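You operate a simulated robot arm through the tools that you are given. There is no shell and no other tool.

You run a simulated robot arm. Do the job below in one go: nothing can be reset, and whatever is moved stays where it is left.

Task
Flatten the brown book's warped cover under the oak board and the big iron weight.
Fine: twenty seconds; then weight and board back where they were. Set down upright: big iron weight.

It is judged by the outcome, as a careful person would: the job done as asked, and still so three seconds after it is handed in. It fails if anything else is knocked over, pushed out of place, dropped, spilled or broken. A push-on lid holds only when it is set on centred and level and pressed home; a screw cap is set on level and turned clockwise until tight.

Robot
A 7-joint arm with a two-finger parallel gripper, fixed in place. Base frame: the origin is at the foot of the arm, x ahead of it, y to its left, z up. Lengths are in mm, angles in rad, forces in N, time in s.
Its first joint turns from -2.897 to 2.897 rad. Payload 1.57 kg.
Tool frame: the origin (TCP) lies between the finger pads and is the grasp point; the fingertips stand 30 mm ahead of it; z points along the fingers, y is the line along which they close. The gripper opens to 110 mm. The fingers are 24 mm wide and 12 mm thick; the gripper's body (48 by 112 mm) begins 78 mm behind the TCP.
Orientation is that of the tool frame in the base frame, as [roll, pitch, yaw] about the fixed x, y, z axes, in that order (R = Rz(yaw) Ry(pitch) Rx(roll)). With the fingers straight down and closing along the base's y, the tool's x points along the base's -x, its y along +y and its z along -z.

Tools
- The arm moves only by the tool drive_tool. Its argument "rows" is a list of rows, each a list of 7 numbers: the gripper command, from -1 (shut) to 1 (fully open), values between in proportion, then the shift along the base's x, y, z in cm, then the turn, a rotation vector about the base's x, y, z in rad. In form: [[grip, dx, dy, dz, rx, ry, rz], ...]. A call has 1 to 20 rows; each row shifts and turns the commanded pose from where the row before left it. Each row takes 0.2 s and may step no farther than 50 mm and 0.15 rad from the row before; otherwise, or with a gripper value out of range, the whole call is refused. A pose out of reach is approached as far as the arm can. The call stops where the force on the tool passes 40 N (or 10 N more than at its start, if that is more) or the arm is blocked; 0.2 s more then pass. Each finger travels about 108 mm/s and halts on what it meets, pressing with about 40 N; the grip force reading is that of the motor and also rises with nothing between the fingers. The clock runs only during rows and for 0.2 s after the last one: add rows that do not move to give the fingers time. The reply holds the time, the measured pose of the TCP, the force on the tool along the base axes, the opening and the grip force, in the units named above and with some noise, with the torque about the TCP (base axes, N m) and any sound that the robot's microphone picked up.
- Cameras (640 x 400 px; columns grow to the right, rows downward): "scene" is fixed at [401, -647.8, 1339.4]; the picture's right is [0.95, 0.32, 0.00], its down [0.29, -0.84, -0.46] and it looks along [-0.15, 0.43, -0.89] (base axes); focal length 222 px, centre (320, 200). "wrist" rides on the gripper at [70, 16, -141] in the tool frame; the picture's right is [-0.23, 0.97, 0.00], its down [-0.86, -0.20, -0.48] and it looks along [-0.47, -0.11, 0.88] (tool axes); focal length 222 px, centre (320, 200). There is no depth. A picture from a camera that has moved, and an enlarged one, comes with that camera's place and axes in the base frame and with its lens.
- capture(camera): a new picture of that camera. It takes no simulated time.
- lift_body(by): slides the trunk up (or, below 0, down) by that many mm; the arm rides with it, the base frame stays. It gives what a move gives, with no picture.
- zoom(camera, box): a new picture of the part [left, top, right, bottom] of that camera's present view, enlarged. It takes no simulated time.
- hand_in(): hands the job in; it is judged then, once.

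Nothing tells you positions but the pictures and the camera data. Unless the task says otherwise, let go and move clear before handing in.

The tools are called after "Emit:" by a JSON object that holds its "op" and its "data". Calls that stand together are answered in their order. drive_tool: Moves the arm, as the interface text tells. Its arguments: {"type":"object","properties":{"rows":{"type":"array","items":{"type":"array","items":{"type":"number"}}}},"required":["rows"]} The other tools are called the same way: lift_body (by) slides the trunk up or down; capture (camera) takes a picture; zoom (camera, box) takes an enlarged picture of a part of a camera's view; hand_in () hands the job in.

At the start:

```text
clock: 0.0
eef_pos: [297.9, -404.3, 1078.2]
orientation: [-3.141, 0.001, 3.142]
wrist_force: [0.2, 0.6, -0.1]
moment: [-0.01, 0.01, 0.02]
finger_gap: 110.1
grasp_force: 0.0
trunk travel left (down, up): [-350.0, 260.0]
```

scene: 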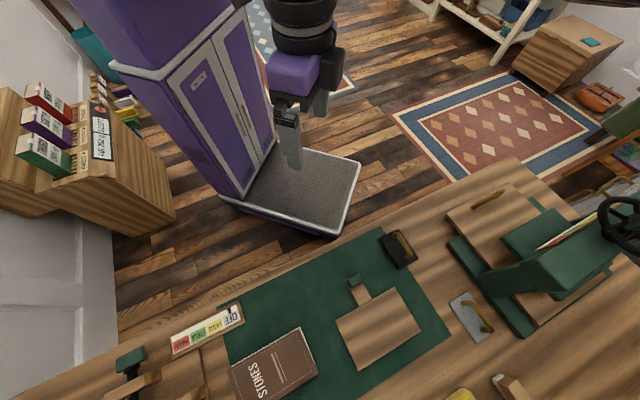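
wrist: 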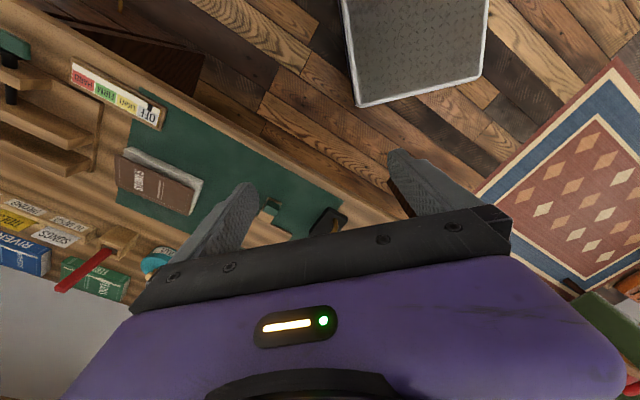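

I see a workbench with a green mat, a brown book ("STONES"), a small board with something green at its top, and a few other objects. I'll look closer before moving anything.

Emit:
{"op": "zoom", "data": {"camera": "scene", "box": [200, 220, 460, 400]}}

Emit:
{"op": "zoom", "data": {"camera": "scene", "box": [420, 160, 640, 400]}}

Emit:
{"op": "zoom", "data": {"camera": "scene", "box": [80, 280, 340, 400]}}

Emit:
{"op": "zoom", "data": {"camera": "wrist", "box": [0, 40, 360, 320]}}

```text
2.22 times, centred on (330, 310) of scene
camera zoom: at [401.0, -647.8, 1339.4], right [0.95, 0.32, 0.0], down [0.29, -0.84, -0.46], along [-0.15, 0.43, -0.89], focal length 493 px, centre (298, -44)
```

zoom: 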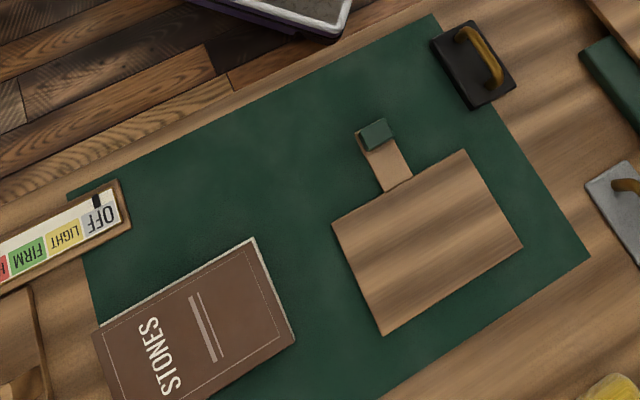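

```text
1.67 times, centred on (530, 280) of scene
camera zoom: at [401.0, -647.8, 1339.4], right [0.95, 0.32, 0.0], down [0.29, -0.84, -0.46], along [-0.15, 0.43, -0.89], focal length 370 px, centre (-30, 67)
```

zoom: 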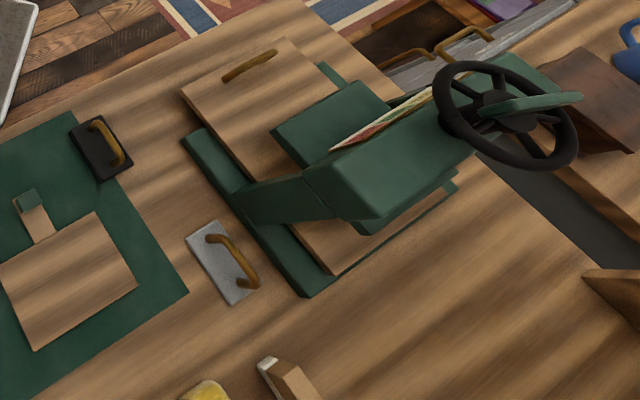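

```text
2.46 times, centred on (210, 340) of scene
camera zoom: at [401.0, -647.8, 1339.4], right [0.95, 0.32, 0.0], down [0.29, -0.84, -0.46], along [-0.15, 0.43, -0.89], focal length 546 px, centre (591, -145)
```

zoom: 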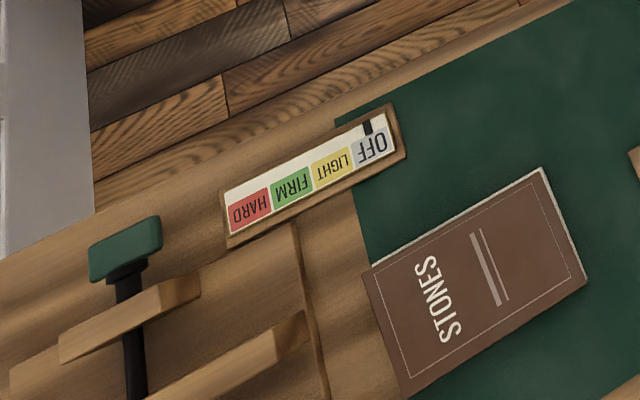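

```text
1.43 times, centred on (180, 180) of wrist
camera zoom: at [226.2, -386.9, 1221.3], right [0.23, 0.97, 0.0], down [0.86, -0.2, 0.48], along [0.47, -0.11, -0.88], focal length 317 px, centre (520, 229)
```

zoom: 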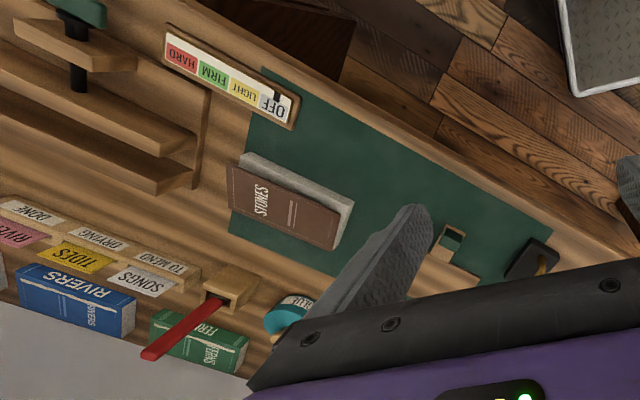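

The mat lies on a bench near z≈750–780: the brown book near (344,-777), the board with its tab near (531,-629), a black handled weight near (543,-444) and a grey one near (722,-546). I'll move over the bench for a closer look at the weights and board.

Emit:
{"op": "drive_tool", "data": {"rows": [[1, 2.5, -3.9, -2, 0, 0, 0], [1, 2.5, -3.9, -2, 0, 0, 0], [1, 2.5, -3.9, -2, 0, 0, 0], [1, 2.7, -3.9, -2, 0, 0, 0], [1, 0, 0, 0, 0, 0, 0]]}}

Emit:
{"op": "capture", "data": {"camera": "wrist"}}

Emit:
{"op": "capture", "data": {"camera": "scene"}}

```text
refused: row 1 steps farther than a row can; nothing moved
```

```text
taken
camera wrist: at [226.2, -386.9, 1221.3], right [0.23, 0.97, 0.0], down [0.86, -0.2, 0.48], along [0.47, -0.11, -0.88], focal length 222 px, centre (320, 200)
```

wrist: 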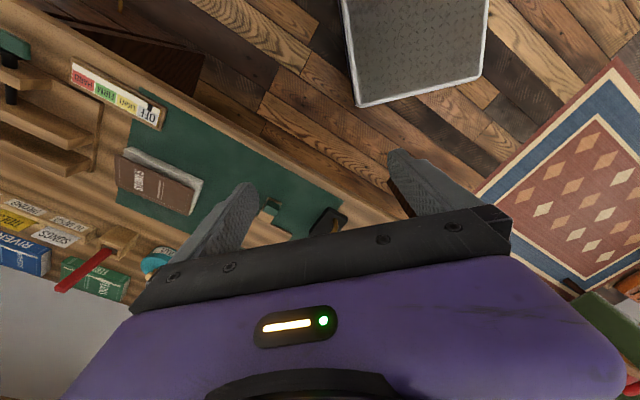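

```text
taken
```

scene: 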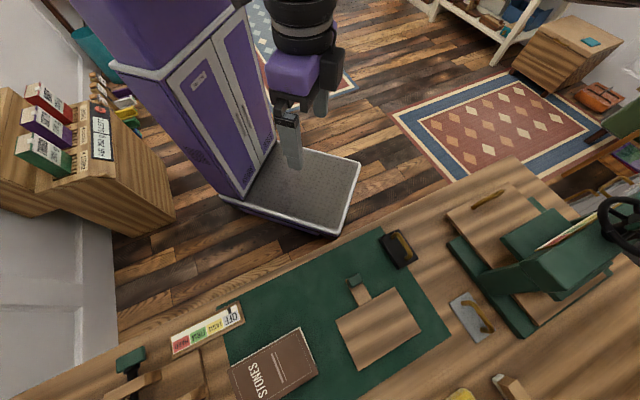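

The step was slightly over 50 mm, so nothing moved. I'll repeat it with shorter steps.

Emit:
{"op": "drive_tool", "data": {"rows": [[1, 2, -3.1, -1.6, 0, 0, 0], [1, 2, -3.1, -1.6, 0, 0, 0], [1, 2, -3.1, -1.6, 0, 0, 0], [1, 2, -3.1, -1.6, 0, 0, 0], [1, 2, -3.1, -1.6, 0, 0, 0], [1, 0, 0, 0, 0, 0, 0]]}}

Emit:
{"op": "capture", "data": {"camera": "wrist"}}

Emit:
{"op": "capture", "data": {"camera": "scene"}}

```text
clock: 1.4
eef_pos: [397.6, -560.0, 999.6]
orientation: [3.141, 0.001, -3.142]
wrist_force: [0.8, 0.3, -0.2]
moment: [0.0, 0.01, 0.03]
finger_gap: 110.0
grasp_force: 0.1
trunk travel left (down, up): [-350.0, 260.0]
```

```text
taken
camera wrist: at [326.5, -542.7, 1142.2], right [0.23, 0.97, 0.0], down [0.85, -0.2, 0.48], along [0.47, -0.11, -0.88], focal length 222 px, centre (320, 200)
```

wrist: 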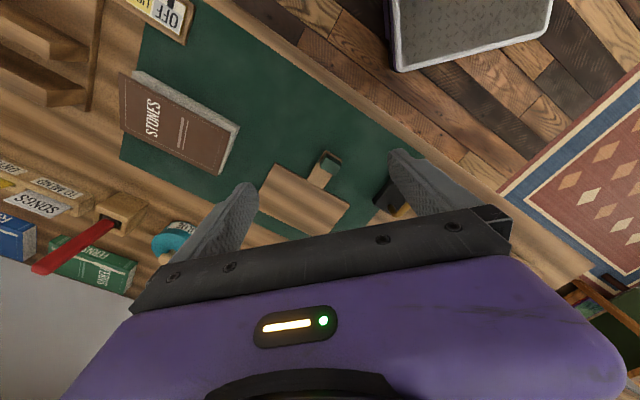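

```text
taken
```

scene: 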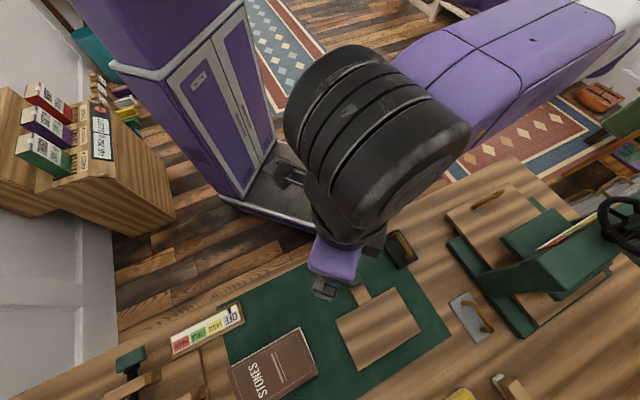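

The arm blocks part of the view. I'll turn the gripper by -45° so the camera sits on the robot side and looks across the bench.

Emit:
{"op": "drive_tool", "data": {"rows": [[1, 0.5, 1.5, 0, 0, 0, -0.131], [1, 0.5, 1.5, 0, 0, 0, -0.131], [1, 0.5, 1.5, 0, 0, 0, -0.131], [1, 0.5, 1.5, 0, 0, 0, -0.131], [1, 0.5, 1.5, 0, 0, 0, -0.131], [1, 0.5, 1.5, 0, 0, 0, -0.13], [1, 0, 0, 0, 0, 0, 0]]}}

Emit:
{"op": "capture", "data": {"camera": "wrist"}}

Emit:
{"op": "zoom", "data": {"camera": "wrist", "box": [160, 0, 480, 200]}}

```text
clock: 3.0
eef_pos: [425.7, -469.4, 999.8]
orientation: [-3.141, -0.001, 2.355]
wrist_force: [0.0, -0.2, -0.5]
moment: [0.01, 0.02, 0.01]
finger_gap: 110.1
grasp_force: 0.1
trunk travel left (down, up): [-350.0, 260.0]
```

```text
taken
camera wrist: at [386.9, -407.4, 1142.4], right [0.85, 0.53, 0.0], down [0.46, -0.75, 0.48], along [0.25, -0.41, -0.88], focal length 222 px, centre (320, 200)
```

wrist: 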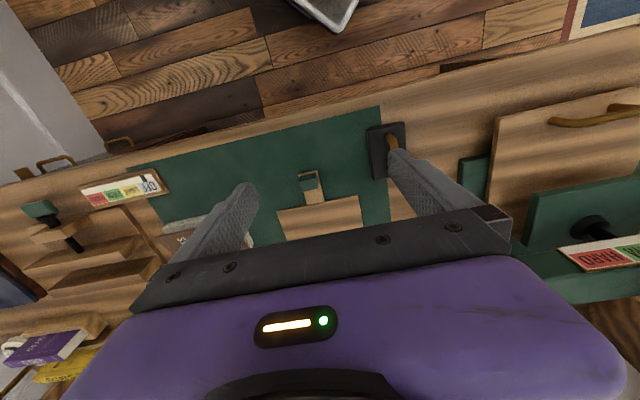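

```text
2.00 times, centred on (320, 100) of wrist
camera zoom: at [386.9, -407.4, 1142.4], right [0.85, 0.53, 0.0], down [0.46, -0.75, 0.48], along [0.25, -0.41, -0.88], focal length 444 px, centre (320, 400)
```

zoom: 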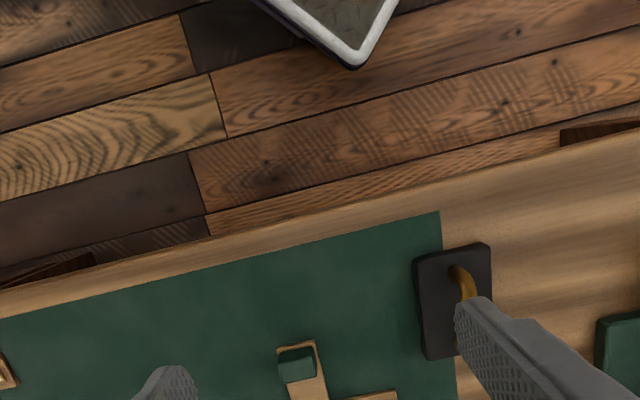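

The visible area is on the camera's own side of the gripper, so I'll place the camera above the board and weights.

Emit:
{"op": "drive_tool", "data": {"rows": [[1, 3.4, -2.4, 0, 0, 0, 0], [1, 3.4, -2.4, 0, 0, 0, 0], [1, 3.4, -2.4, 0, 0, 0, 0], [1, 3.4, -2.4, 0, 0, 0, 0], [1, 3.4, -2.4, 0, 0, 0, 0], [1, 3.4, -2.4, 0, 0, 0, 0], [1, 0, 0, 0, 0, 0, 0]]}}

Emit:
{"op": "capture", "data": {"camera": "wrist"}}

Emit:
{"op": "zoom", "data": {"camera": "wrist", "box": [80, 0, 400, 200]}}

Emit:
{"op": "zoom", "data": {"camera": "wrist", "box": [320, 0, 640, 200]}}

```text
clock: 4.6
eef_pos: [630.0, -612.3, 998.5]
orientation: [3.14, 0.0, 2.353]
wrist_force: [-0.5, -0.3, 0.2]
moment: [-0.02, -0.03, -0.01]
finger_gap: 110.0
grasp_force: 0.0
trunk travel left (down, up): [-350.0, 260.0]
```

```text
taken
camera wrist: at [591.5, -551.4, 1141.1], right [0.85, 0.53, 0.0], down [0.46, -0.75, 0.48], along [0.25, -0.41, -0.88], focal length 222 px, centre (320, 200)
```

wrist: 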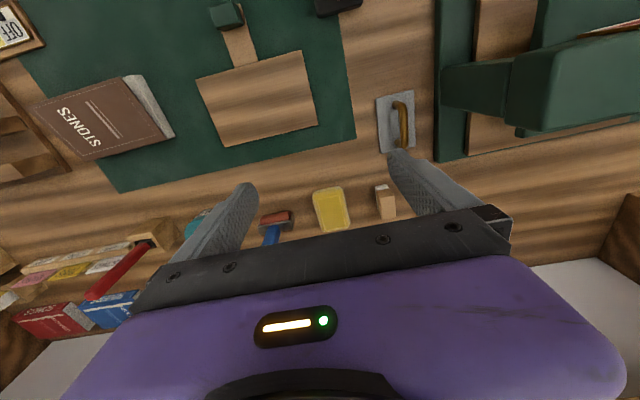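

```text
2.00 times, centred on (240, 100) of wrist
camera zoom: at [591.5, -551.4, 1141.1], right [0.85, 0.53, 0.0], down [0.46, -0.75, 0.48], along [0.25, -0.41, -0.88], focal length 444 px, centre (480, 400)
```

zoom: 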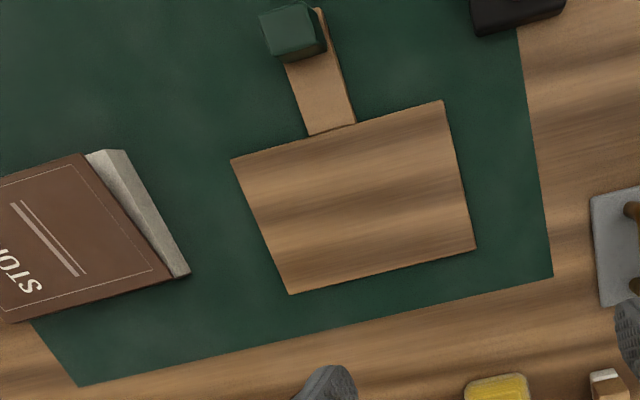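

```text
2.00 times, centred on (480, 100) of wrist
camera zoom: at [591.5, -551.4, 1141.1], right [0.85, 0.53, 0.0], down [0.46, -0.75, 0.48], along [0.25, -0.41, -0.88], focal length 444 px, centre (0, 400)
```

zoom: 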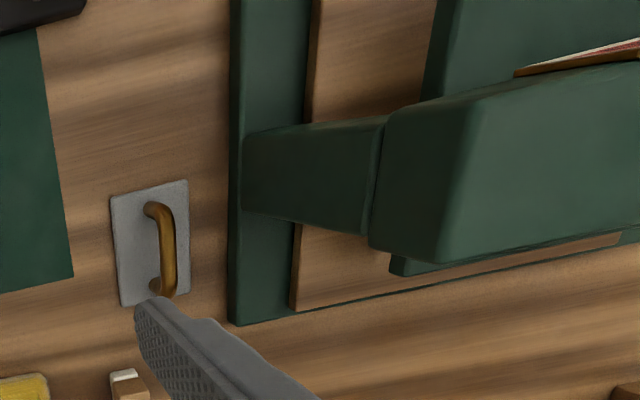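

The board has a tab carrying a green knob, and the grey weight looks thin. Now a look at the black weight from above.

Emit:
{"op": "drive_tool", "data": {"rows": [[1, -1, 3.4, 0, 0, 0, 0], [1, -1, 3.4, 0, 0, 0, 0], [1, -1, 3.4, 0, 0, 0, 0], [1, -1, 3.4, 0, 0, 0, 0], [1, 0, 0, 0, 0, 0, 0]]}}

Emit:
{"op": "capture", "data": {"camera": "wrist"}}

Emit:
{"op": "zoom", "data": {"camera": "wrist", "box": [160, 0, 480, 200]}}

Emit:
{"op": "zoom", "data": {"camera": "scene", "box": [370, 220, 530, 370]}}

```text
clock: 5.8
eef_pos: [592.9, -476.9, 998.0]
orientation: [3.141, 0.001, 2.357]
wrist_force: [0.5, 0.4, 0.1]
moment: [0.05, 0.0, 0.02]
finger_gap: 109.9
grasp_force: 0.0
trunk travel left (down, up): [-350.0, 260.0]
```

```text
taken
camera wrist: at [554.1, -415.5, 1140.4], right [0.85, 0.53, 0.0], down [0.46, -0.75, 0.48], along [0.25, -0.41, -0.88], focal length 222 px, centre (320, 200)
```

wrist: 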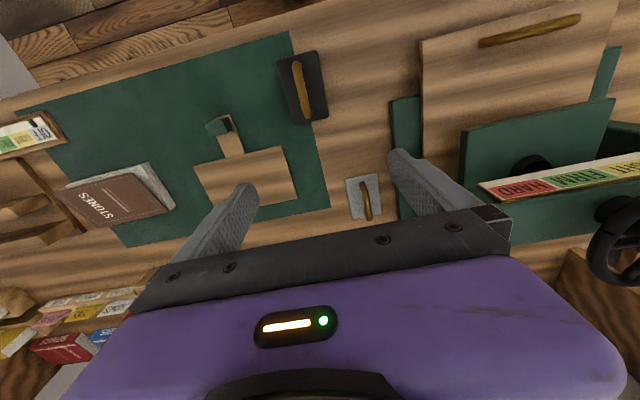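

```text
2.00 times, centred on (320, 100) of wrist
camera zoom: at [554.1, -415.5, 1140.4], right [0.85, 0.53, 0.0], down [0.46, -0.75, 0.48], along [0.25, -0.41, -0.88], focal length 444 px, centre (320, 400)
```

zoom: 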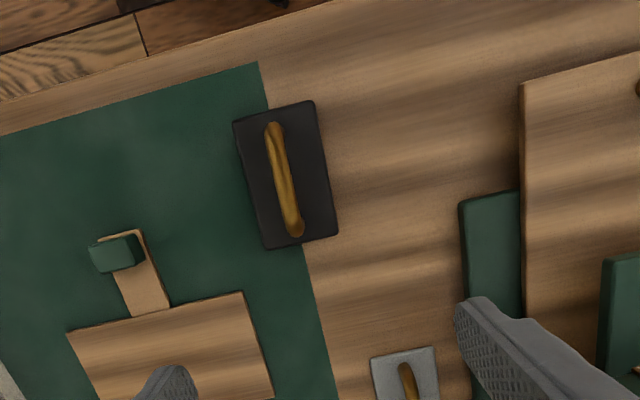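

```text
2.67 times, centred on (450, 295) of scene
camera zoom: at [401.0, -647.8, 1339.4], right [0.95, 0.32, 0.0], down [0.29, -0.84, -0.46], along [-0.15, 0.43, -0.89], focal length 592 px, centre (-27, -53)
```

zoom: 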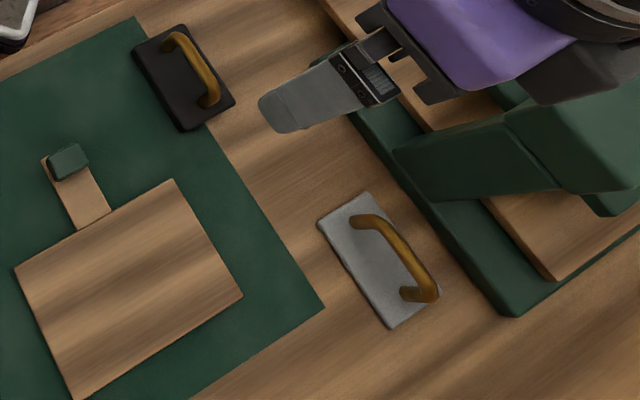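

The black weight appears to be the larger, thicker iron one. I'll zoom further on both to confirm before choosing.

Emit:
{"op": "zoom", "data": {"camera": "scene", "box": [375, 222, 425, 272]}}

Emit:
{"op": "zoom", "data": {"camera": "scene", "box": [440, 285, 500, 345]}}

Emit:
{"op": "zoom", "data": {"camera": "wrist", "box": [260, 30, 400, 230]}}

Emit:
{"op": "zoom", "data": {"camera": "scene", "box": [220, 270, 440, 400]}}

```text
8.00 times, centred on (400, 247) of scene
camera zoom: at [401.0, -647.8, 1339.4], right [0.95, 0.32, 0.0], down [0.29, -0.84, -0.46], along [-0.15, 0.43, -0.89], focal length 1776 px, centre (-320, -176)
```

zoom: 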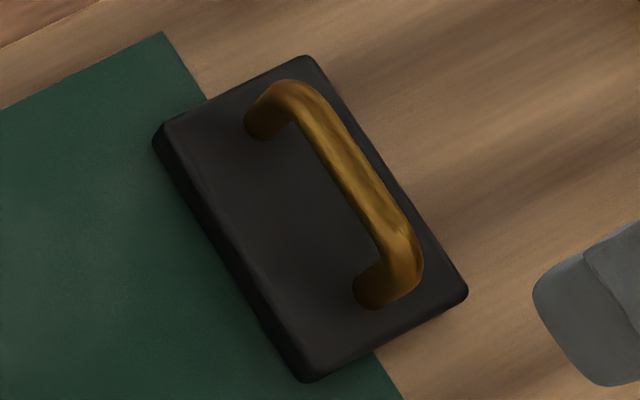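

```text
6.67 times, centred on (470, 315) of scene
camera zoom: at [401.0, -647.8, 1339.4], right [0.95, 0.32, 0.0], down [0.29, -0.84, -0.46], along [-0.15, 0.43, -0.89], focal length 1480 px, centre (-680, -567)
```

zoom: 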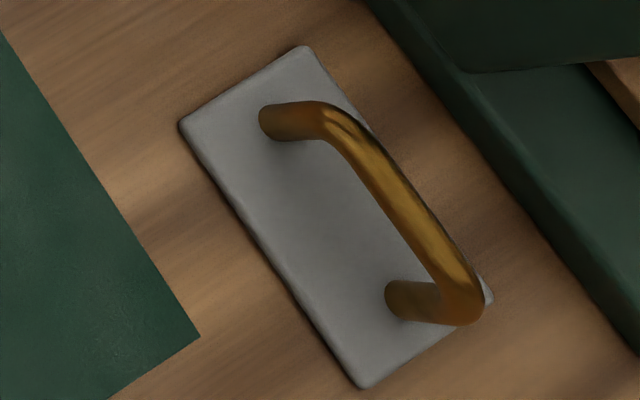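

```text
2.00 times, centred on (330, 130) of wrist
camera zoom: at [554.1, -415.5, 1140.4], right [0.85, 0.53, 0.0], down [0.46, -0.75, 0.48], along [0.25, -0.41, -0.88], focal length 444 px, centre (300, 340)
```

zoom: 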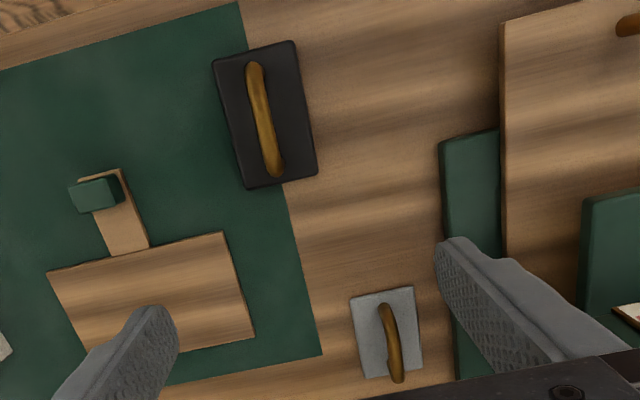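

```text
2.91 times, centred on (330, 335) of scene
camera zoom: at [401.0, -647.8, 1339.4], right [0.95, 0.32, 0.0], down [0.29, -0.84, -0.46], along [-0.15, 0.43, -0.89], focal length 646 px, centre (291, -193)
```

zoom: 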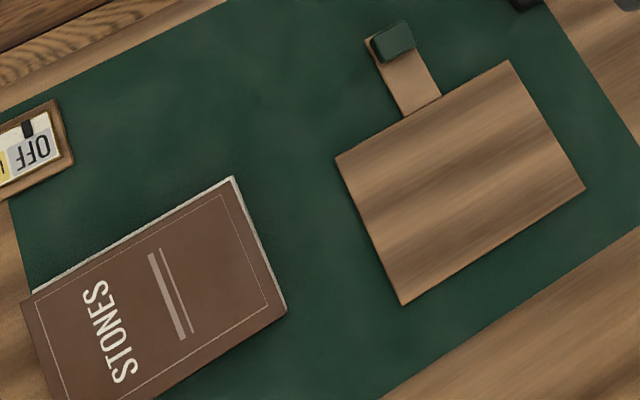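

Black is the thick iron weight and grey is only a thin plate, so black is the "big iron weight". Next I hover over the board's green knob, near (454,-554,~800), to measure it up close.

Emit:
{"op": "drive_tool", "data": {"rows": [[1, -2.78, -1.54, -2.16, 0, 0, 0], [1, -2.78, -1.54, -2.16, 0, 0, 0], [1, -2.78, -1.54, -2.16, 0, 0, 0], [1, -2.78, -1.54, -2.16, 0, 0, 0], [1, -2.78, -1.54, -2.16, 0, 0, 0], [1, 0, 0, 0, 0, 0, 0]]}}

Emit:
{"op": "capture", "data": {"camera": "wrist"}}

Emit:
{"op": "zoom", "data": {"camera": "scene", "box": [300, 250, 440, 350]}}

```text
clock: 7.2
eef_pos: [451.9, -549.0, 888.2]
orientation: [3.141, 0.0, 2.355]
wrist_force: [0.6, 0.8, 0.0]
moment: [0.0, 0.02, 0.02]
finger_gap: 109.9
grasp_force: 0.0
trunk travel left (down, up): [-350.0, 260.0]
```

```text
taken
camera wrist: at [413.5, -487.8, 1031.4], right [0.85, 0.53, 0.0], down [0.46, -0.75, 0.48], along [0.25, -0.41, -0.88], focal length 222 px, centre (320, 200)
```

wrist: 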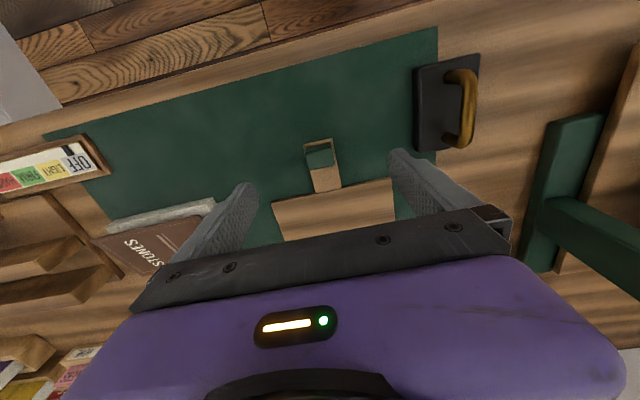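

```text
4.00 times, centred on (370, 300) of scene
camera zoom: at [401.0, -647.8, 1339.4], right [0.95, 0.32, 0.0], down [0.29, -0.84, -0.46], along [-0.15, 0.43, -0.89], focal length 888 px, centre (120, -200)
```

zoom: 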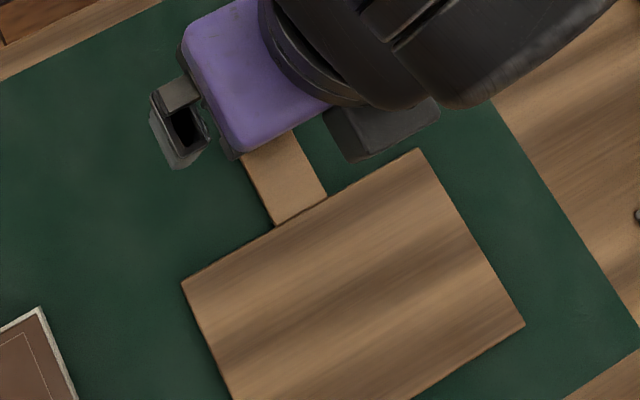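

Emit:
{"op": "zoom", "data": {"camera": "wrist", "box": [260, 110, 420, 210]}}

Emit:
{"op": "zoom", "data": {"camera": "wrist", "box": [380, 20, 540, 170]}}

Emit:
{"op": "zoom", "data": {"camera": "wrist", "box": [0, 100, 240, 270]}}

```text
4.00 times, centred on (340, 160) of wrist
camera zoom: at [413.5, -487.8, 1031.4], right [0.85, 0.53, 0.0], down [0.46, -0.75, 0.48], along [0.25, -0.41, -0.88], focal length 888 px, centre (240, 360)
```

zoom: 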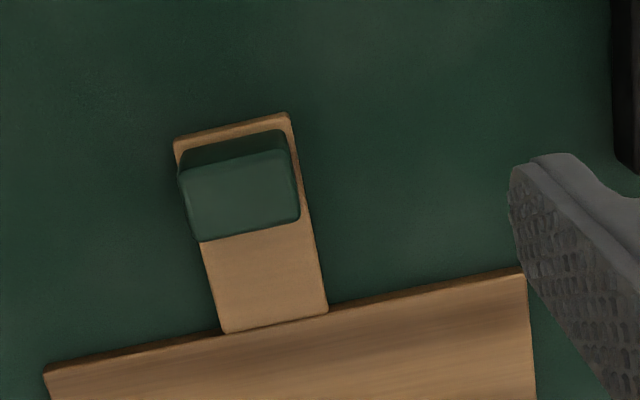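

```text
2.67 times, centred on (460, 95) of wrist
camera zoom: at [413.5, -487.8, 1031.4], right [0.85, 0.53, 0.0], down [0.46, -0.75, 0.48], along [0.25, -0.41, -0.88], focal length 592 px, centre (-53, 480)
```

zoom: 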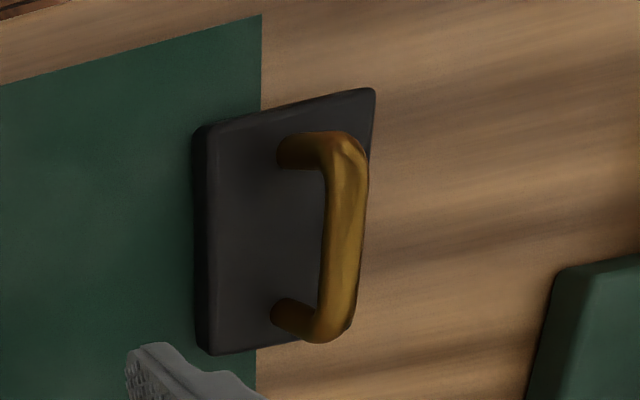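

```text
2.35 times, centred on (120, 185) of wrist
camera zoom: at [413.5, -487.8, 1031.4], right [0.85, 0.53, 0.0], down [0.46, -0.75, 0.48], along [0.25, -0.41, -0.88], focal length 523 px, centre (791, 235)
```

zoom: 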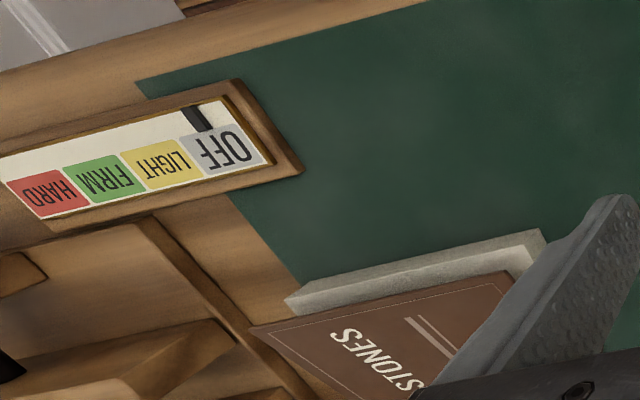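

The knob is about 28 × 20 mm, sits near (454,-553) and is aligned with the gripper at 45°. I'll centre over it, come down to just above it and look again.

Emit:
{"op": "drive_tool", "data": {"rows": [[1, 0.25, -0.45, -1.5, 0, 0, 0], [1, 0, 0, -2, 0, 0, 0], [1, 0, 0, -1.3, 0, 0, 0], [1, 0, 0, 0, 0, 0, 0]]}}

Emit:
{"op": "capture", "data": {"camera": "wrist"}}

Emit:
{"op": "zoom", "data": {"camera": "wrist", "box": [240, 110, 440, 235]}}

```text
clock: 8.2
eef_pos: [453.8, -557.0, 840.6]
orientation: [-3.141, 0.0, 2.355]
wrist_force: [-0.2, -0.6, 0.3]
moment: [0.02, -0.02, 0.01]
finger_gap: 109.8
grasp_force: 0.0
trunk travel left (down, up): [-350.0, 260.0]
```

```text
taken
camera wrist: at [416.0, -495.6, 983.8], right [0.85, 0.53, 0.0], down [0.46, -0.75, 0.48], along [0.25, -0.41, -0.88], focal length 222 px, centre (320, 200)
```

wrist: 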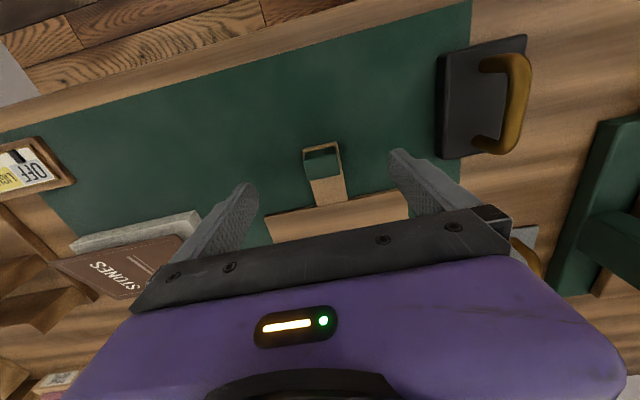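

```text
3.20 times, centred on (340, 172) of wrist
camera zoom: at [416.0, -495.6, 983.8], right [0.85, 0.53, 0.0], down [0.46, -0.75, 0.48], along [0.25, -0.41, -0.88], focal length 711 px, centre (256, 288)
```

zoom: 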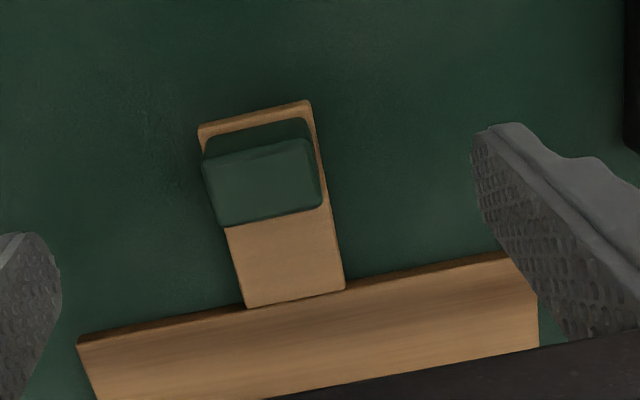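

The knob top is at about (454.5,-554.5,793). I'll centre on it and go down with the fingers open. I'll probe for the mat surface in small steps.

Emit:
{"op": "drive_tool", "data": {"rows": [[1, 0.02, 0.27, -1, 0, 0, 0], [1, 0, 0, -1.5, 0, 0, 0], [1, 0, 0, -1.5, 0, 0, 0], [1, 0, 0, 0, 0, 0, 0], [1, 0, 0, 0, 0, 0, 0]]}}

Emit:
{"op": "zoom", "data": {"camera": "wrist", "box": [200, 90, 480, 265]}}

```text
clock: 9.4
eef_pos: [454.6, -558.1, 802.2]
orientation: [-3.14, -0.001, 2.357]
wrist_force: [0.5, 0.4, 0.3]
moment: [0.02, 0.01, 0.0]
finger_gap: 109.9
grasp_force: 0.1
trunk travel left (down, up): [-350.0, 260.0]
```

```text
2.29 times, centred on (340, 178) of wrist
camera zoom: at [415.4, -495.9, 944.9], right [0.85, 0.53, 0.0], down [0.46, -0.75, 0.48], along [0.25, -0.41, -0.88], focal length 508 px, centre (274, 251)
```

zoom: 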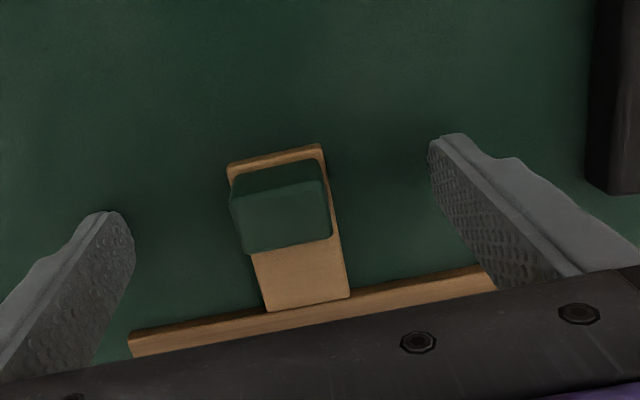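

The knob sits between the fingers, about 3 mm off-centre. I'll correct that and probe downward gently.

Emit:
{"op": "drive_tool", "data": {"rows": [[1, 0.13, 0.29, 0, 0, 0, 0], [1, 0, 0, -0.4, 0, 0, 0], [1, 0, 0, -0.2, 0, 0, 0], [1, 0, 0, -0.2, 0, 0, 0], [1, 0, 0, 0, 0, 0, 0]]}}

```text
clock: 10.6
eef_pos: [456.4, -553.1, 796.0]
orientation: [3.141, 0.001, 2.355]
wrist_force: [-0.7, -0.1, -1.0]
moment: [0.01, 0.01, 0.0]
finger_gap: 110.1
grasp_force: 0.0
trunk travel left (down, up): [-350.0, 260.0]
```

No contact yet with the tips at about 765. Continuing down in small steps.

Emit:
{"op": "drive_tool", "data": {"rows": [[1, 0, 0, -0.2, 0, 0, 0], [1, 0, 0, -0.2, 0, 0, 0], [1, 0, 0, 0, 0, 0, 0]]}}

Emit:
{"op": "zoom", "data": {"camera": "wrist", "box": [200, 90, 480, 265]}}

```text
clock: 11.4
eef_pos: [455.8, -553.2, 792.0]
orientation: [-3.141, -0.001, 2.358]
wrist_force: [0.8, 0.1, -0.3]
moment: [0.0, -0.01, -0.01]
finger_gap: 110.2
grasp_force: 0.0
trunk travel left (down, up): [-350.0, 260.0]
```

```text
2.29 times, centred on (340, 178) of wrist
camera zoom: at [417.0, -491.1, 933.4], right [0.85, 0.53, 0.0], down [0.46, -0.75, 0.48], along [0.25, -0.41, -0.88], focal length 508 px, centre (274, 251)
```

zoom: 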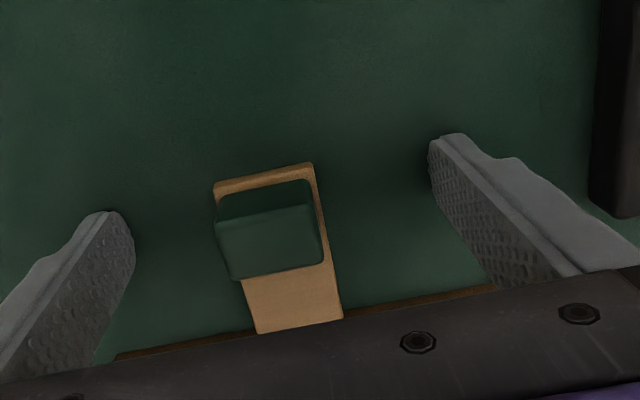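

Alignment is now within about 1 mm. Continuing the gentle probe.

Emit:
{"op": "drive_tool", "data": {"rows": [[1, 0, 0, -0.2, 0, 0, 0], [1, 0, 0, -0.1, 0, 0, 0], [1, 0, 0, -0.1, 0, 0, 0], [1, 0, 0, 0, 0, 0, 0]]}}

```text
clock: 12.4
eef_pos: [455.2, -552.4, 790.8]
orientation: [-3.141, 0.003, 2.357]
wrist_force: [-3.3, 3.6, 36.8]
moment: [1.88, -1.26, 0.35]
finger_gap: 110.1
grasp_force: 0.1
trunk travel left (down, up): [-350.0, 260.0]
```

The right fingertip touched the mat at TCP z≈790.8, so the mat surface is at about 760.5. I'll raise to TCP z≈801, so the tips clear the tab, and close gently on the knob.

Emit:
{"op": "drive_tool", "data": {"rows": [[1, 0, 0, 0.5, 0, 0, 0], [1, 0, 0, 0.8, 0, 0, 0], [1, 0, 0, 0, 0, 0, 0]]}}

Emit:
{"op": "zoom", "data": {"camera": "wrist", "box": [200, 90, 480, 265]}}

Emit:
{"op": "zoom", "data": {"camera": "wrist", "box": [0, 90, 280, 300]}}

```text
clock: 13.2
eef_pos: [457.6, -551.6, 800.6]
orientation: [3.141, -0.001, 2.357]
wrist_force: [0.0, 0.7, -0.1]
moment: [0.0, 0.02, 0.0]
finger_gap: 110.3
grasp_force: 0.0
trunk travel left (down, up): [-350.0, 260.0]
```

```text
2.29 times, centred on (340, 178) of wrist
camera zoom: at [417.6, -490.9, 942.4], right [0.85, 0.53, 0.0], down [0.46, -0.75, 0.48], along [0.25, -0.41, -0.88], focal length 508 px, centre (274, 251)
```

zoom: 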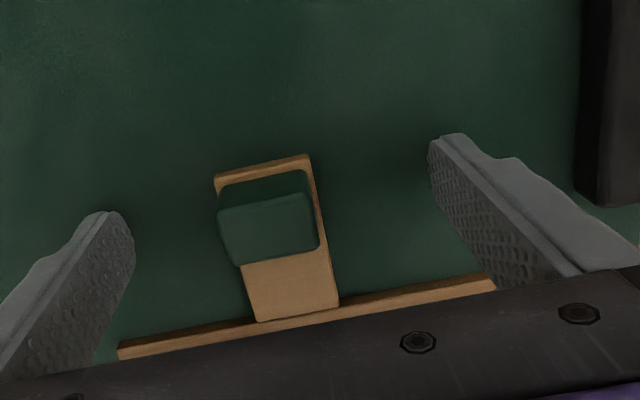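

```text
1.90 times, centred on (140, 195) of wrist
camera zoom: at [417.6, -490.9, 942.4], right [0.85, 0.53, 0.0], down [0.46, -0.75, 0.48], along [0.25, -0.41, -0.88], focal length 423 px, centre (663, 210)
```

zoom: 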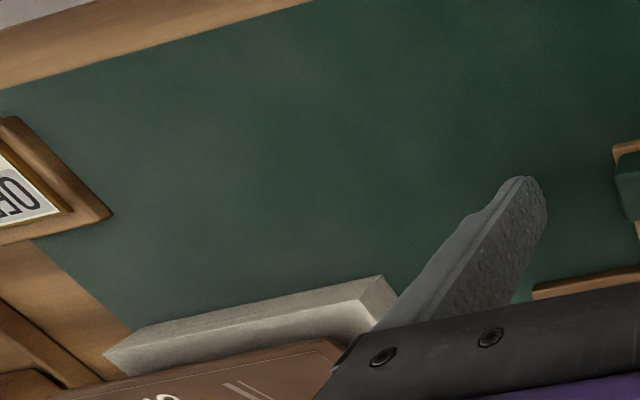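

Before grasping I need the book's exact location and the shape of its warp. I'll go up and over to look at it.

Emit:
{"op": "drive_tool", "data": {"rows": [[1, 0, 0, 4.5, 0, 0, 0], [1, 0, 0, 4.5, 0, 0, 0], [1, 0, 0, 4.5, 0, 0, 0], [1, 0, 0, 1.5, 0, 0, 0], [1, -1.4, -4.4, 0, 0, 0, 0], [1, -1.4, -4.4, 0, 0, 0, 0], [1, -1.4, -4.4, 0, 0, 0, 0], [1, -1.4, -4.4, 0, 0, 0, 0], [1, -1.4, -4.4, 0, 0, 0, 0], [1, 0, 0, 0, 0, 0, 0]]}}

Emit:
{"op": "capture", "data": {"camera": "wrist"}}

Emit:
{"op": "zoom", "data": {"camera": "wrist", "box": [160, 20, 420, 220]}}

```text
clock: 15.4
eef_pos: [400.3, -718.0, 947.1]
orientation: [-3.141, 0.001, 2.355]
wrist_force: [-0.5, 0.4, -0.9]
moment: [0.0, 0.01, -0.04]
finger_gap: 110.1
grasp_force: 0.0
out of reach, approached as far as the arm can: row 8, 9
trunk travel left (down, up): [-350.0, 260.0]
```

```text
taken
camera wrist: at [361.5, -656.5, 1088.8], right [0.85, 0.53, 0.0], down [0.46, -0.75, 0.48], along [0.25, -0.41, -0.88], focal length 222 px, centre (320, 200)
```

wrist: 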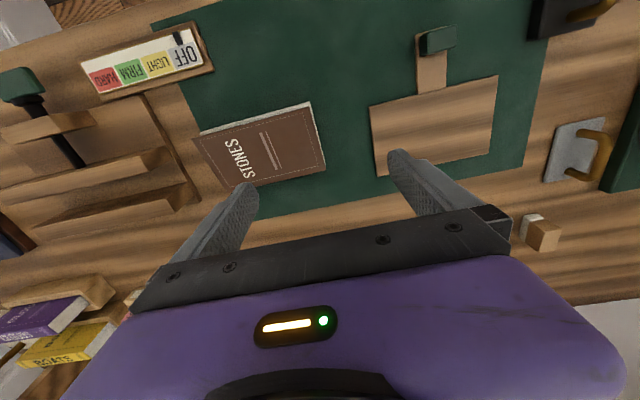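

```text
2.00 times, centred on (290, 120) of wrist
camera zoom: at [361.5, -656.5, 1088.8], right [0.85, 0.53, 0.0], down [0.46, -0.75, 0.48], along [0.25, -0.41, -0.88], focal length 444 px, centre (380, 360)
```

zoom: 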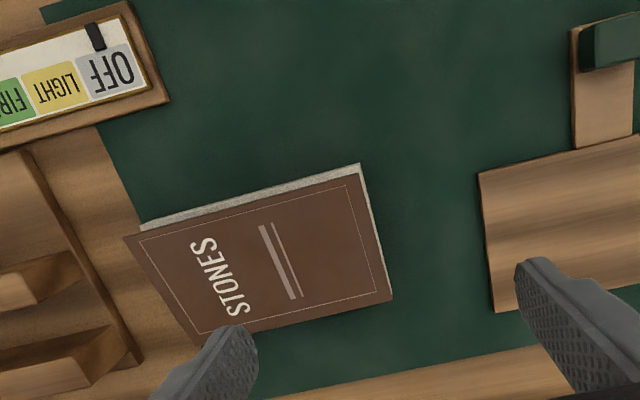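

The cover's left (far) corner seems to sit well above the rest, which fits a warped corner. I'll zoom in for detail.

Emit:
{"op": "zoom", "data": {"camera": "wrist", "box": [190, 90, 340, 190]}}

Emit:
{"op": "zoom", "data": {"camera": "scene", "box": [220, 320, 330, 400]}}

Emit:
{"op": "zoom", "data": {"camera": "wrist", "box": [370, 0, 640, 200]}}

```text
4.00 times, centred on (265, 140) of wrist
camera zoom: at [361.5, -656.5, 1088.8], right [0.85, 0.53, 0.0], down [0.46, -0.75, 0.48], along [0.25, -0.41, -0.88], focal length 888 px, centre (540, 440)
```

zoom: 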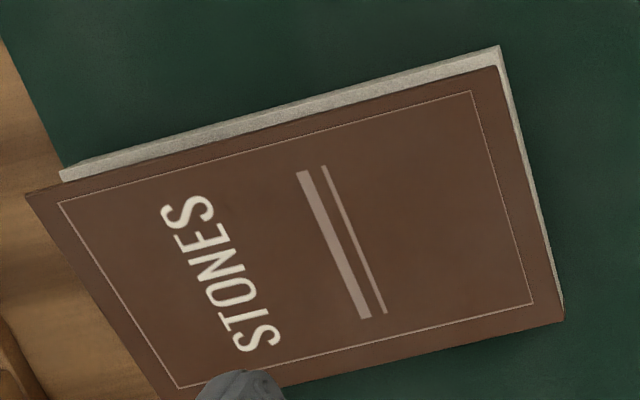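

```text
5.00 times, centred on (275, 360) of scene
camera zoom: at [401.0, -647.8, 1339.4], right [0.95, 0.32, 0.0], down [0.29, -0.84, -0.46], along [-0.15, 0.43, -0.89], focal length 1110 px, centre (545, -600)
```

zoom: 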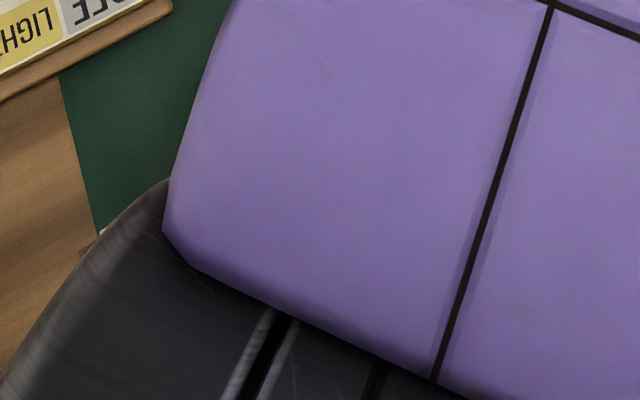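

```text
2.00 times, centred on (505, 100) of wrist
camera zoom: at [361.5, -656.5, 1088.8], right [0.85, 0.53, 0.0], down [0.46, -0.75, 0.48], along [0.25, -0.41, -0.88], focal length 444 px, centre (-50, 400)
```

zoom: 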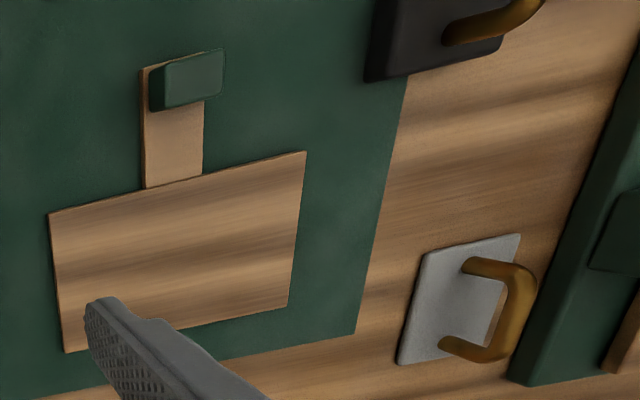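

The cover is hinged at the far (spine) side and raised at the robot-side fore-edge; the book is centred near (341,-778) at about 45°, parallel to the board. Next I return to the board's knob, so the board can later be carried over by about (-190,-149).

Emit:
{"op": "drive_tool", "data": {"rows": [[1, 1.4, 4.4, 0, 0, 0, 0], [1, 1.4, 4.4, 0, 0, 0, 0], [1, 1.4, 4.4, 0, 0, 0, 0], [1, 0, 0, 0, 0, 0, 0]]}}

```text
clock: 16.4
eef_pos: [440.7, -580.2, 945.5]
orientation: [-3.14, -0.001, 2.357]
wrist_force: [-0.2, -0.2, 0.3]
moment: [-0.02, -0.04, -0.01]
finger_gap: 110.3
grasp_force: 0.2
trunk travel left (down, up): [-350.0, 260.0]
```

Back in sync. Moving over the knob again and descending.

Emit:
{"op": "drive_tool", "data": {"rows": [[1, 1.5, 2.85, -2, 0, 0, 0], [1, 0, 0, -3.5, 0, 0, 0], [1, 0, 0, -3.5, 0, 0, 0], [1, 0, 0, -2, 0, 0, 0], [1, 0, 0, 0, 0, 0, 0], [1, 0, 0, 0, 0, 0, 0]]}}

Emit:
{"op": "zoom", "data": {"camera": "wrist", "box": [200, 90, 480, 265]}}

```text
clock: 17.8
eef_pos: [454.7, -556.7, 838.2]
orientation: [-3.141, 0.001, 2.356]
wrist_force: [-0.2, -0.6, 0.6]
moment: [0.04, -0.02, 0.0]
finger_gap: 110.1
grasp_force: 0.1
trunk travel left (down, up): [-350.0, 260.0]
```

```text
2.29 times, centred on (340, 178) of wrist
camera zoom: at [416.1, -494.5, 980.5], right [0.85, 0.53, 0.0], down [0.46, -0.75, 0.48], along [0.25, -0.41, -0.88], focal length 508 px, centre (274, 251)
```

zoom: 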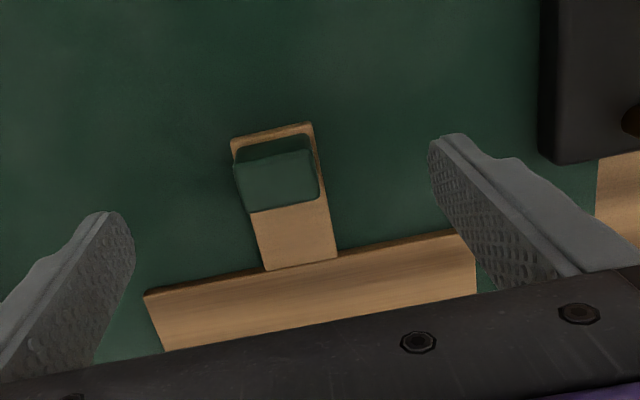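

Well aligned. Small correction, down to z≈801, then close on the knob.

Emit:
{"op": "drive_tool", "data": {"rows": [[1, 0.08, 0.23, -1.5, 0, 0, 0], [1, 0, 0, -1.5, 0, 0, 0], [1, 0, 0, -0.8, 0, 0, 0], [1, 0, 0, 0, 0, 0, 0], [0, 0, 0, 0, 0, 0, 0], [-0.3, 0, 0, 0, 0, 0, 0], [-0.45, 0, 0, 0, 0, 0, 0], [-0.45, 0, 0, 0, 0, 0, 0]]}}

Emit:
{"op": "zoom", "data": {"camera": "wrist", "box": [200, 90, 480, 265]}}

```text
clock: 19.6
eef_pos: [454.7, -555.0, 800.8]
orientation: [3.141, 0.0, 2.356]
wrist_force: [-0.4, 0.0, 0.3]
moment: [-0.02, -0.02, 0.01]
finger_gap: 31.4
grasp_force: 17.4
trunk travel left (down, up): [-350.0, 260.0]
```

```text
2.29 times, centred on (340, 178) of wrist
camera zoom: at [415.5, -492.6, 943.7], right [0.85, 0.53, 0.0], down [0.46, -0.75, 0.48], along [0.25, -0.41, -0.88], focal length 508 px, centre (274, 251)
```

zoom: 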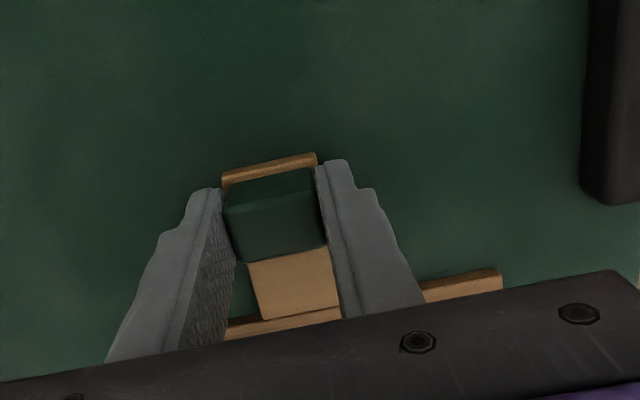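

Contact seems near. I'll close fully to grip and check.

Emit:
{"op": "drive_tool", "data": {"rows": [[-1, 0, 0, 0, 0, 0, 0], [-1, 0, 0, 0, 0, 0, 0], [-1, 0, 0, 0, 0, 0, 0]]}}

Emit:
{"op": "zoom", "data": {"camera": "wrist", "box": [200, 90, 480, 265]}}

Emit:
{"op": "zoom", "data": {"camera": "scene", "box": [220, 220, 460, 400]}}

```text
clock: 20.4
eef_pos: [453.2, -554.2, 801.3]
orientation: [3.141, 0.001, 2.357]
wrist_force: [-0.9, 0.1, 0.4]
moment: [0.03, 0.04, 0.05]
finger_gap: 30.9
grasp_force: 40.3
trunk travel left (down, up): [-350.0, 260.0]
```

```text
2.29 times, centred on (340, 178) of wrist
camera zoom: at [415.4, -492.6, 943.7], right [0.85, 0.53, 0.0], down [0.46, -0.75, 0.48], along [0.25, -0.41, -0.88], focal length 508 px, centre (274, 251)
```

zoom: 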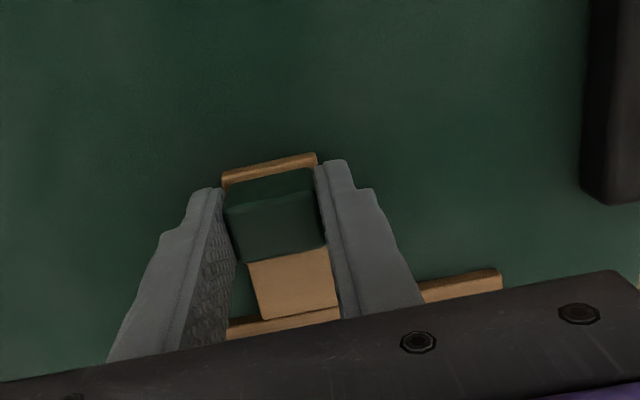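

```text
2.22 times, centred on (340, 310) of scene
camera zoom: at [401.0, -647.8, 1339.4], right [0.95, 0.32, 0.0], down [0.29, -0.84, -0.46], along [-0.15, 0.43, -0.89], focal length 493 px, centre (276, -44)
```

zoom: 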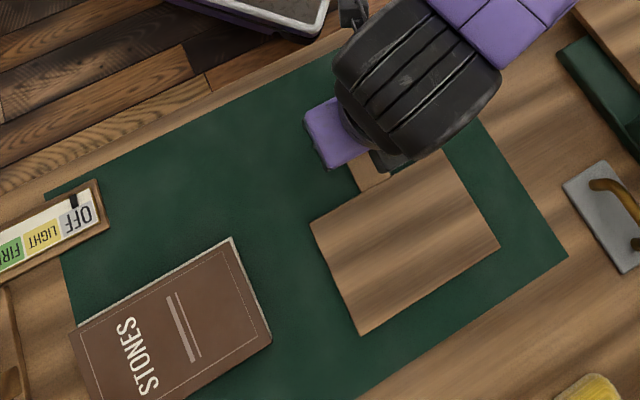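

The knob is gripped (30.9 mm wide). Lifting slowly and checking the board's hang.

Emit:
{"op": "drive_tool", "data": {"rows": [[-1, 0, 0, 0.5, 0, 0, 0], [-1, 0, 0, 1, 0, 0, 0], [-1, 0, 0, 1.5, 0, 0, 0], [-1, 0, 0, 0, 0, 0, 0]]}}

Emit:
{"op": "zoom", "data": {"camera": "scene", "box": [220, 220, 460, 400]}}

Emit:
{"op": "capture", "data": {"camera": "wrist"}}

```text
clock: 21.4
eef_pos: [454.5, -555.2, 830.6]
orientation: [3.141, 0.0, 2.355]
wrist_force: [-1.2, 0.9, -1.1]
moment: [0.04, 0.06, 0.0]
finger_gap: 31.1
grasp_force: 39.5
trunk travel left (down, up): [-350.0, 260.0]
```

```text
2.22 times, centred on (340, 310) of scene
camera zoom: at [401.0, -647.8, 1339.4], right [0.95, 0.32, 0.0], down [0.29, -0.84, -0.46], along [-0.15, 0.43, -0.89], focal length 493 px, centre (276, -44)
```

zoom: 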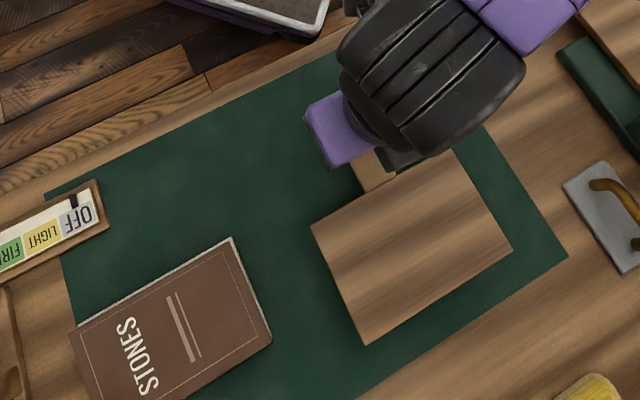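

```text
taken
camera wrist: at [415.4, -493.8, 973.9], right [0.85, 0.53, 0.0], down [0.46, -0.75, 0.48], along [0.25, -0.41, -0.88], focal length 222 px, centre (320, 200)
```

wrist: 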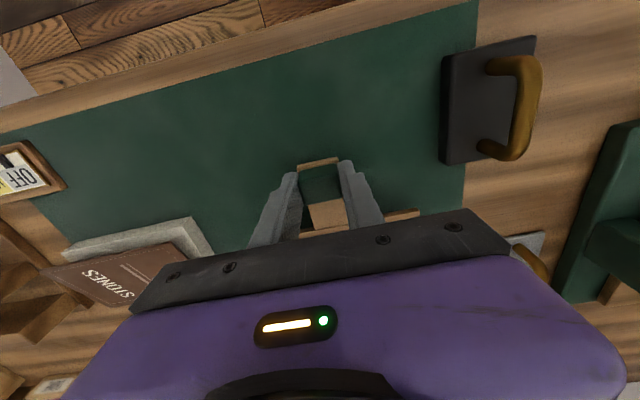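

The board is held level and is light. Raising clear of the cover and carrying it over the book.

Emit:
{"op": "drive_tool", "data": {"rows": [[-1, 0, 0, 3, 0, 0, 0], [-1, 0, 0, 3, 0, 0, 0], [-1, -3.17, -2.48, 0, 0, 0, 0], [-1, -3.17, -2.48, 0, 0, 0, 0], [-1, -3.17, -2.48, 0, 0, 0, 0], [-1, -3.17, -2.48, 0, 0, 0, 0], [-1, -3.17, -2.48, 0, 0, 0, 0], [-1, -3.17, -2.48, 0, 0, 0, 0], [-1, 0, 0, 0, 0, 0, 0], [-1, 0, 0, 0, 0, 0, 0]]}}

Emit:
{"op": "zoom", "data": {"camera": "scene", "box": [160, 250, 400, 400]}}

Emit:
{"op": "capture", "data": {"camera": "wrist"}}

```text
clock: 23.6
eef_pos: [261.8, -705.8, 889.9]
orientation: [3.141, -0.001, 2.355]
wrist_force: [0.3, 0.2, -0.8]
moment: [0.03, 0.05, -0.01]
finger_gap: 31.4
grasp_force: 39.6
trunk travel left (down, up): [-350.0, 260.0]
```

```text
2.67 times, centred on (280, 325) of scene
camera zoom: at [401.0, -647.8, 1339.4], right [0.95, 0.32, 0.0], down [0.29, -0.84, -0.46], along [-0.15, 0.43, -0.89], focal length 592 px, centre (427, -133)
```

zoom: 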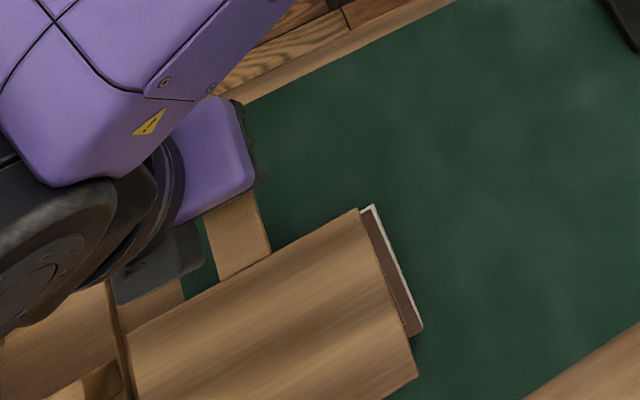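

```text
taken
camera wrist: at [223.7, -644.0, 1031.6], right [0.85, 0.53, 0.0], down [0.46, -0.75, 0.48], along [0.25, -0.41, -0.88], focal length 222 px, centre (320, 200)
```

wrist: 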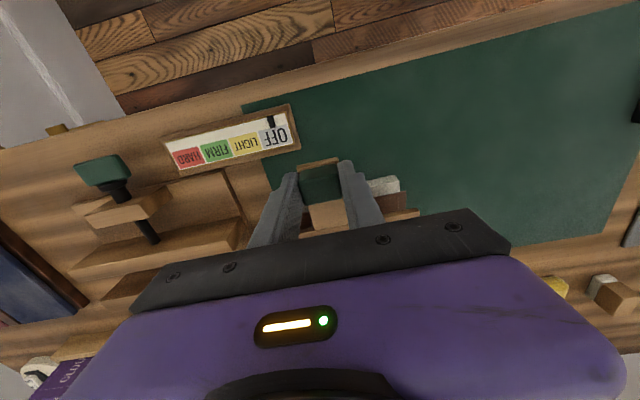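

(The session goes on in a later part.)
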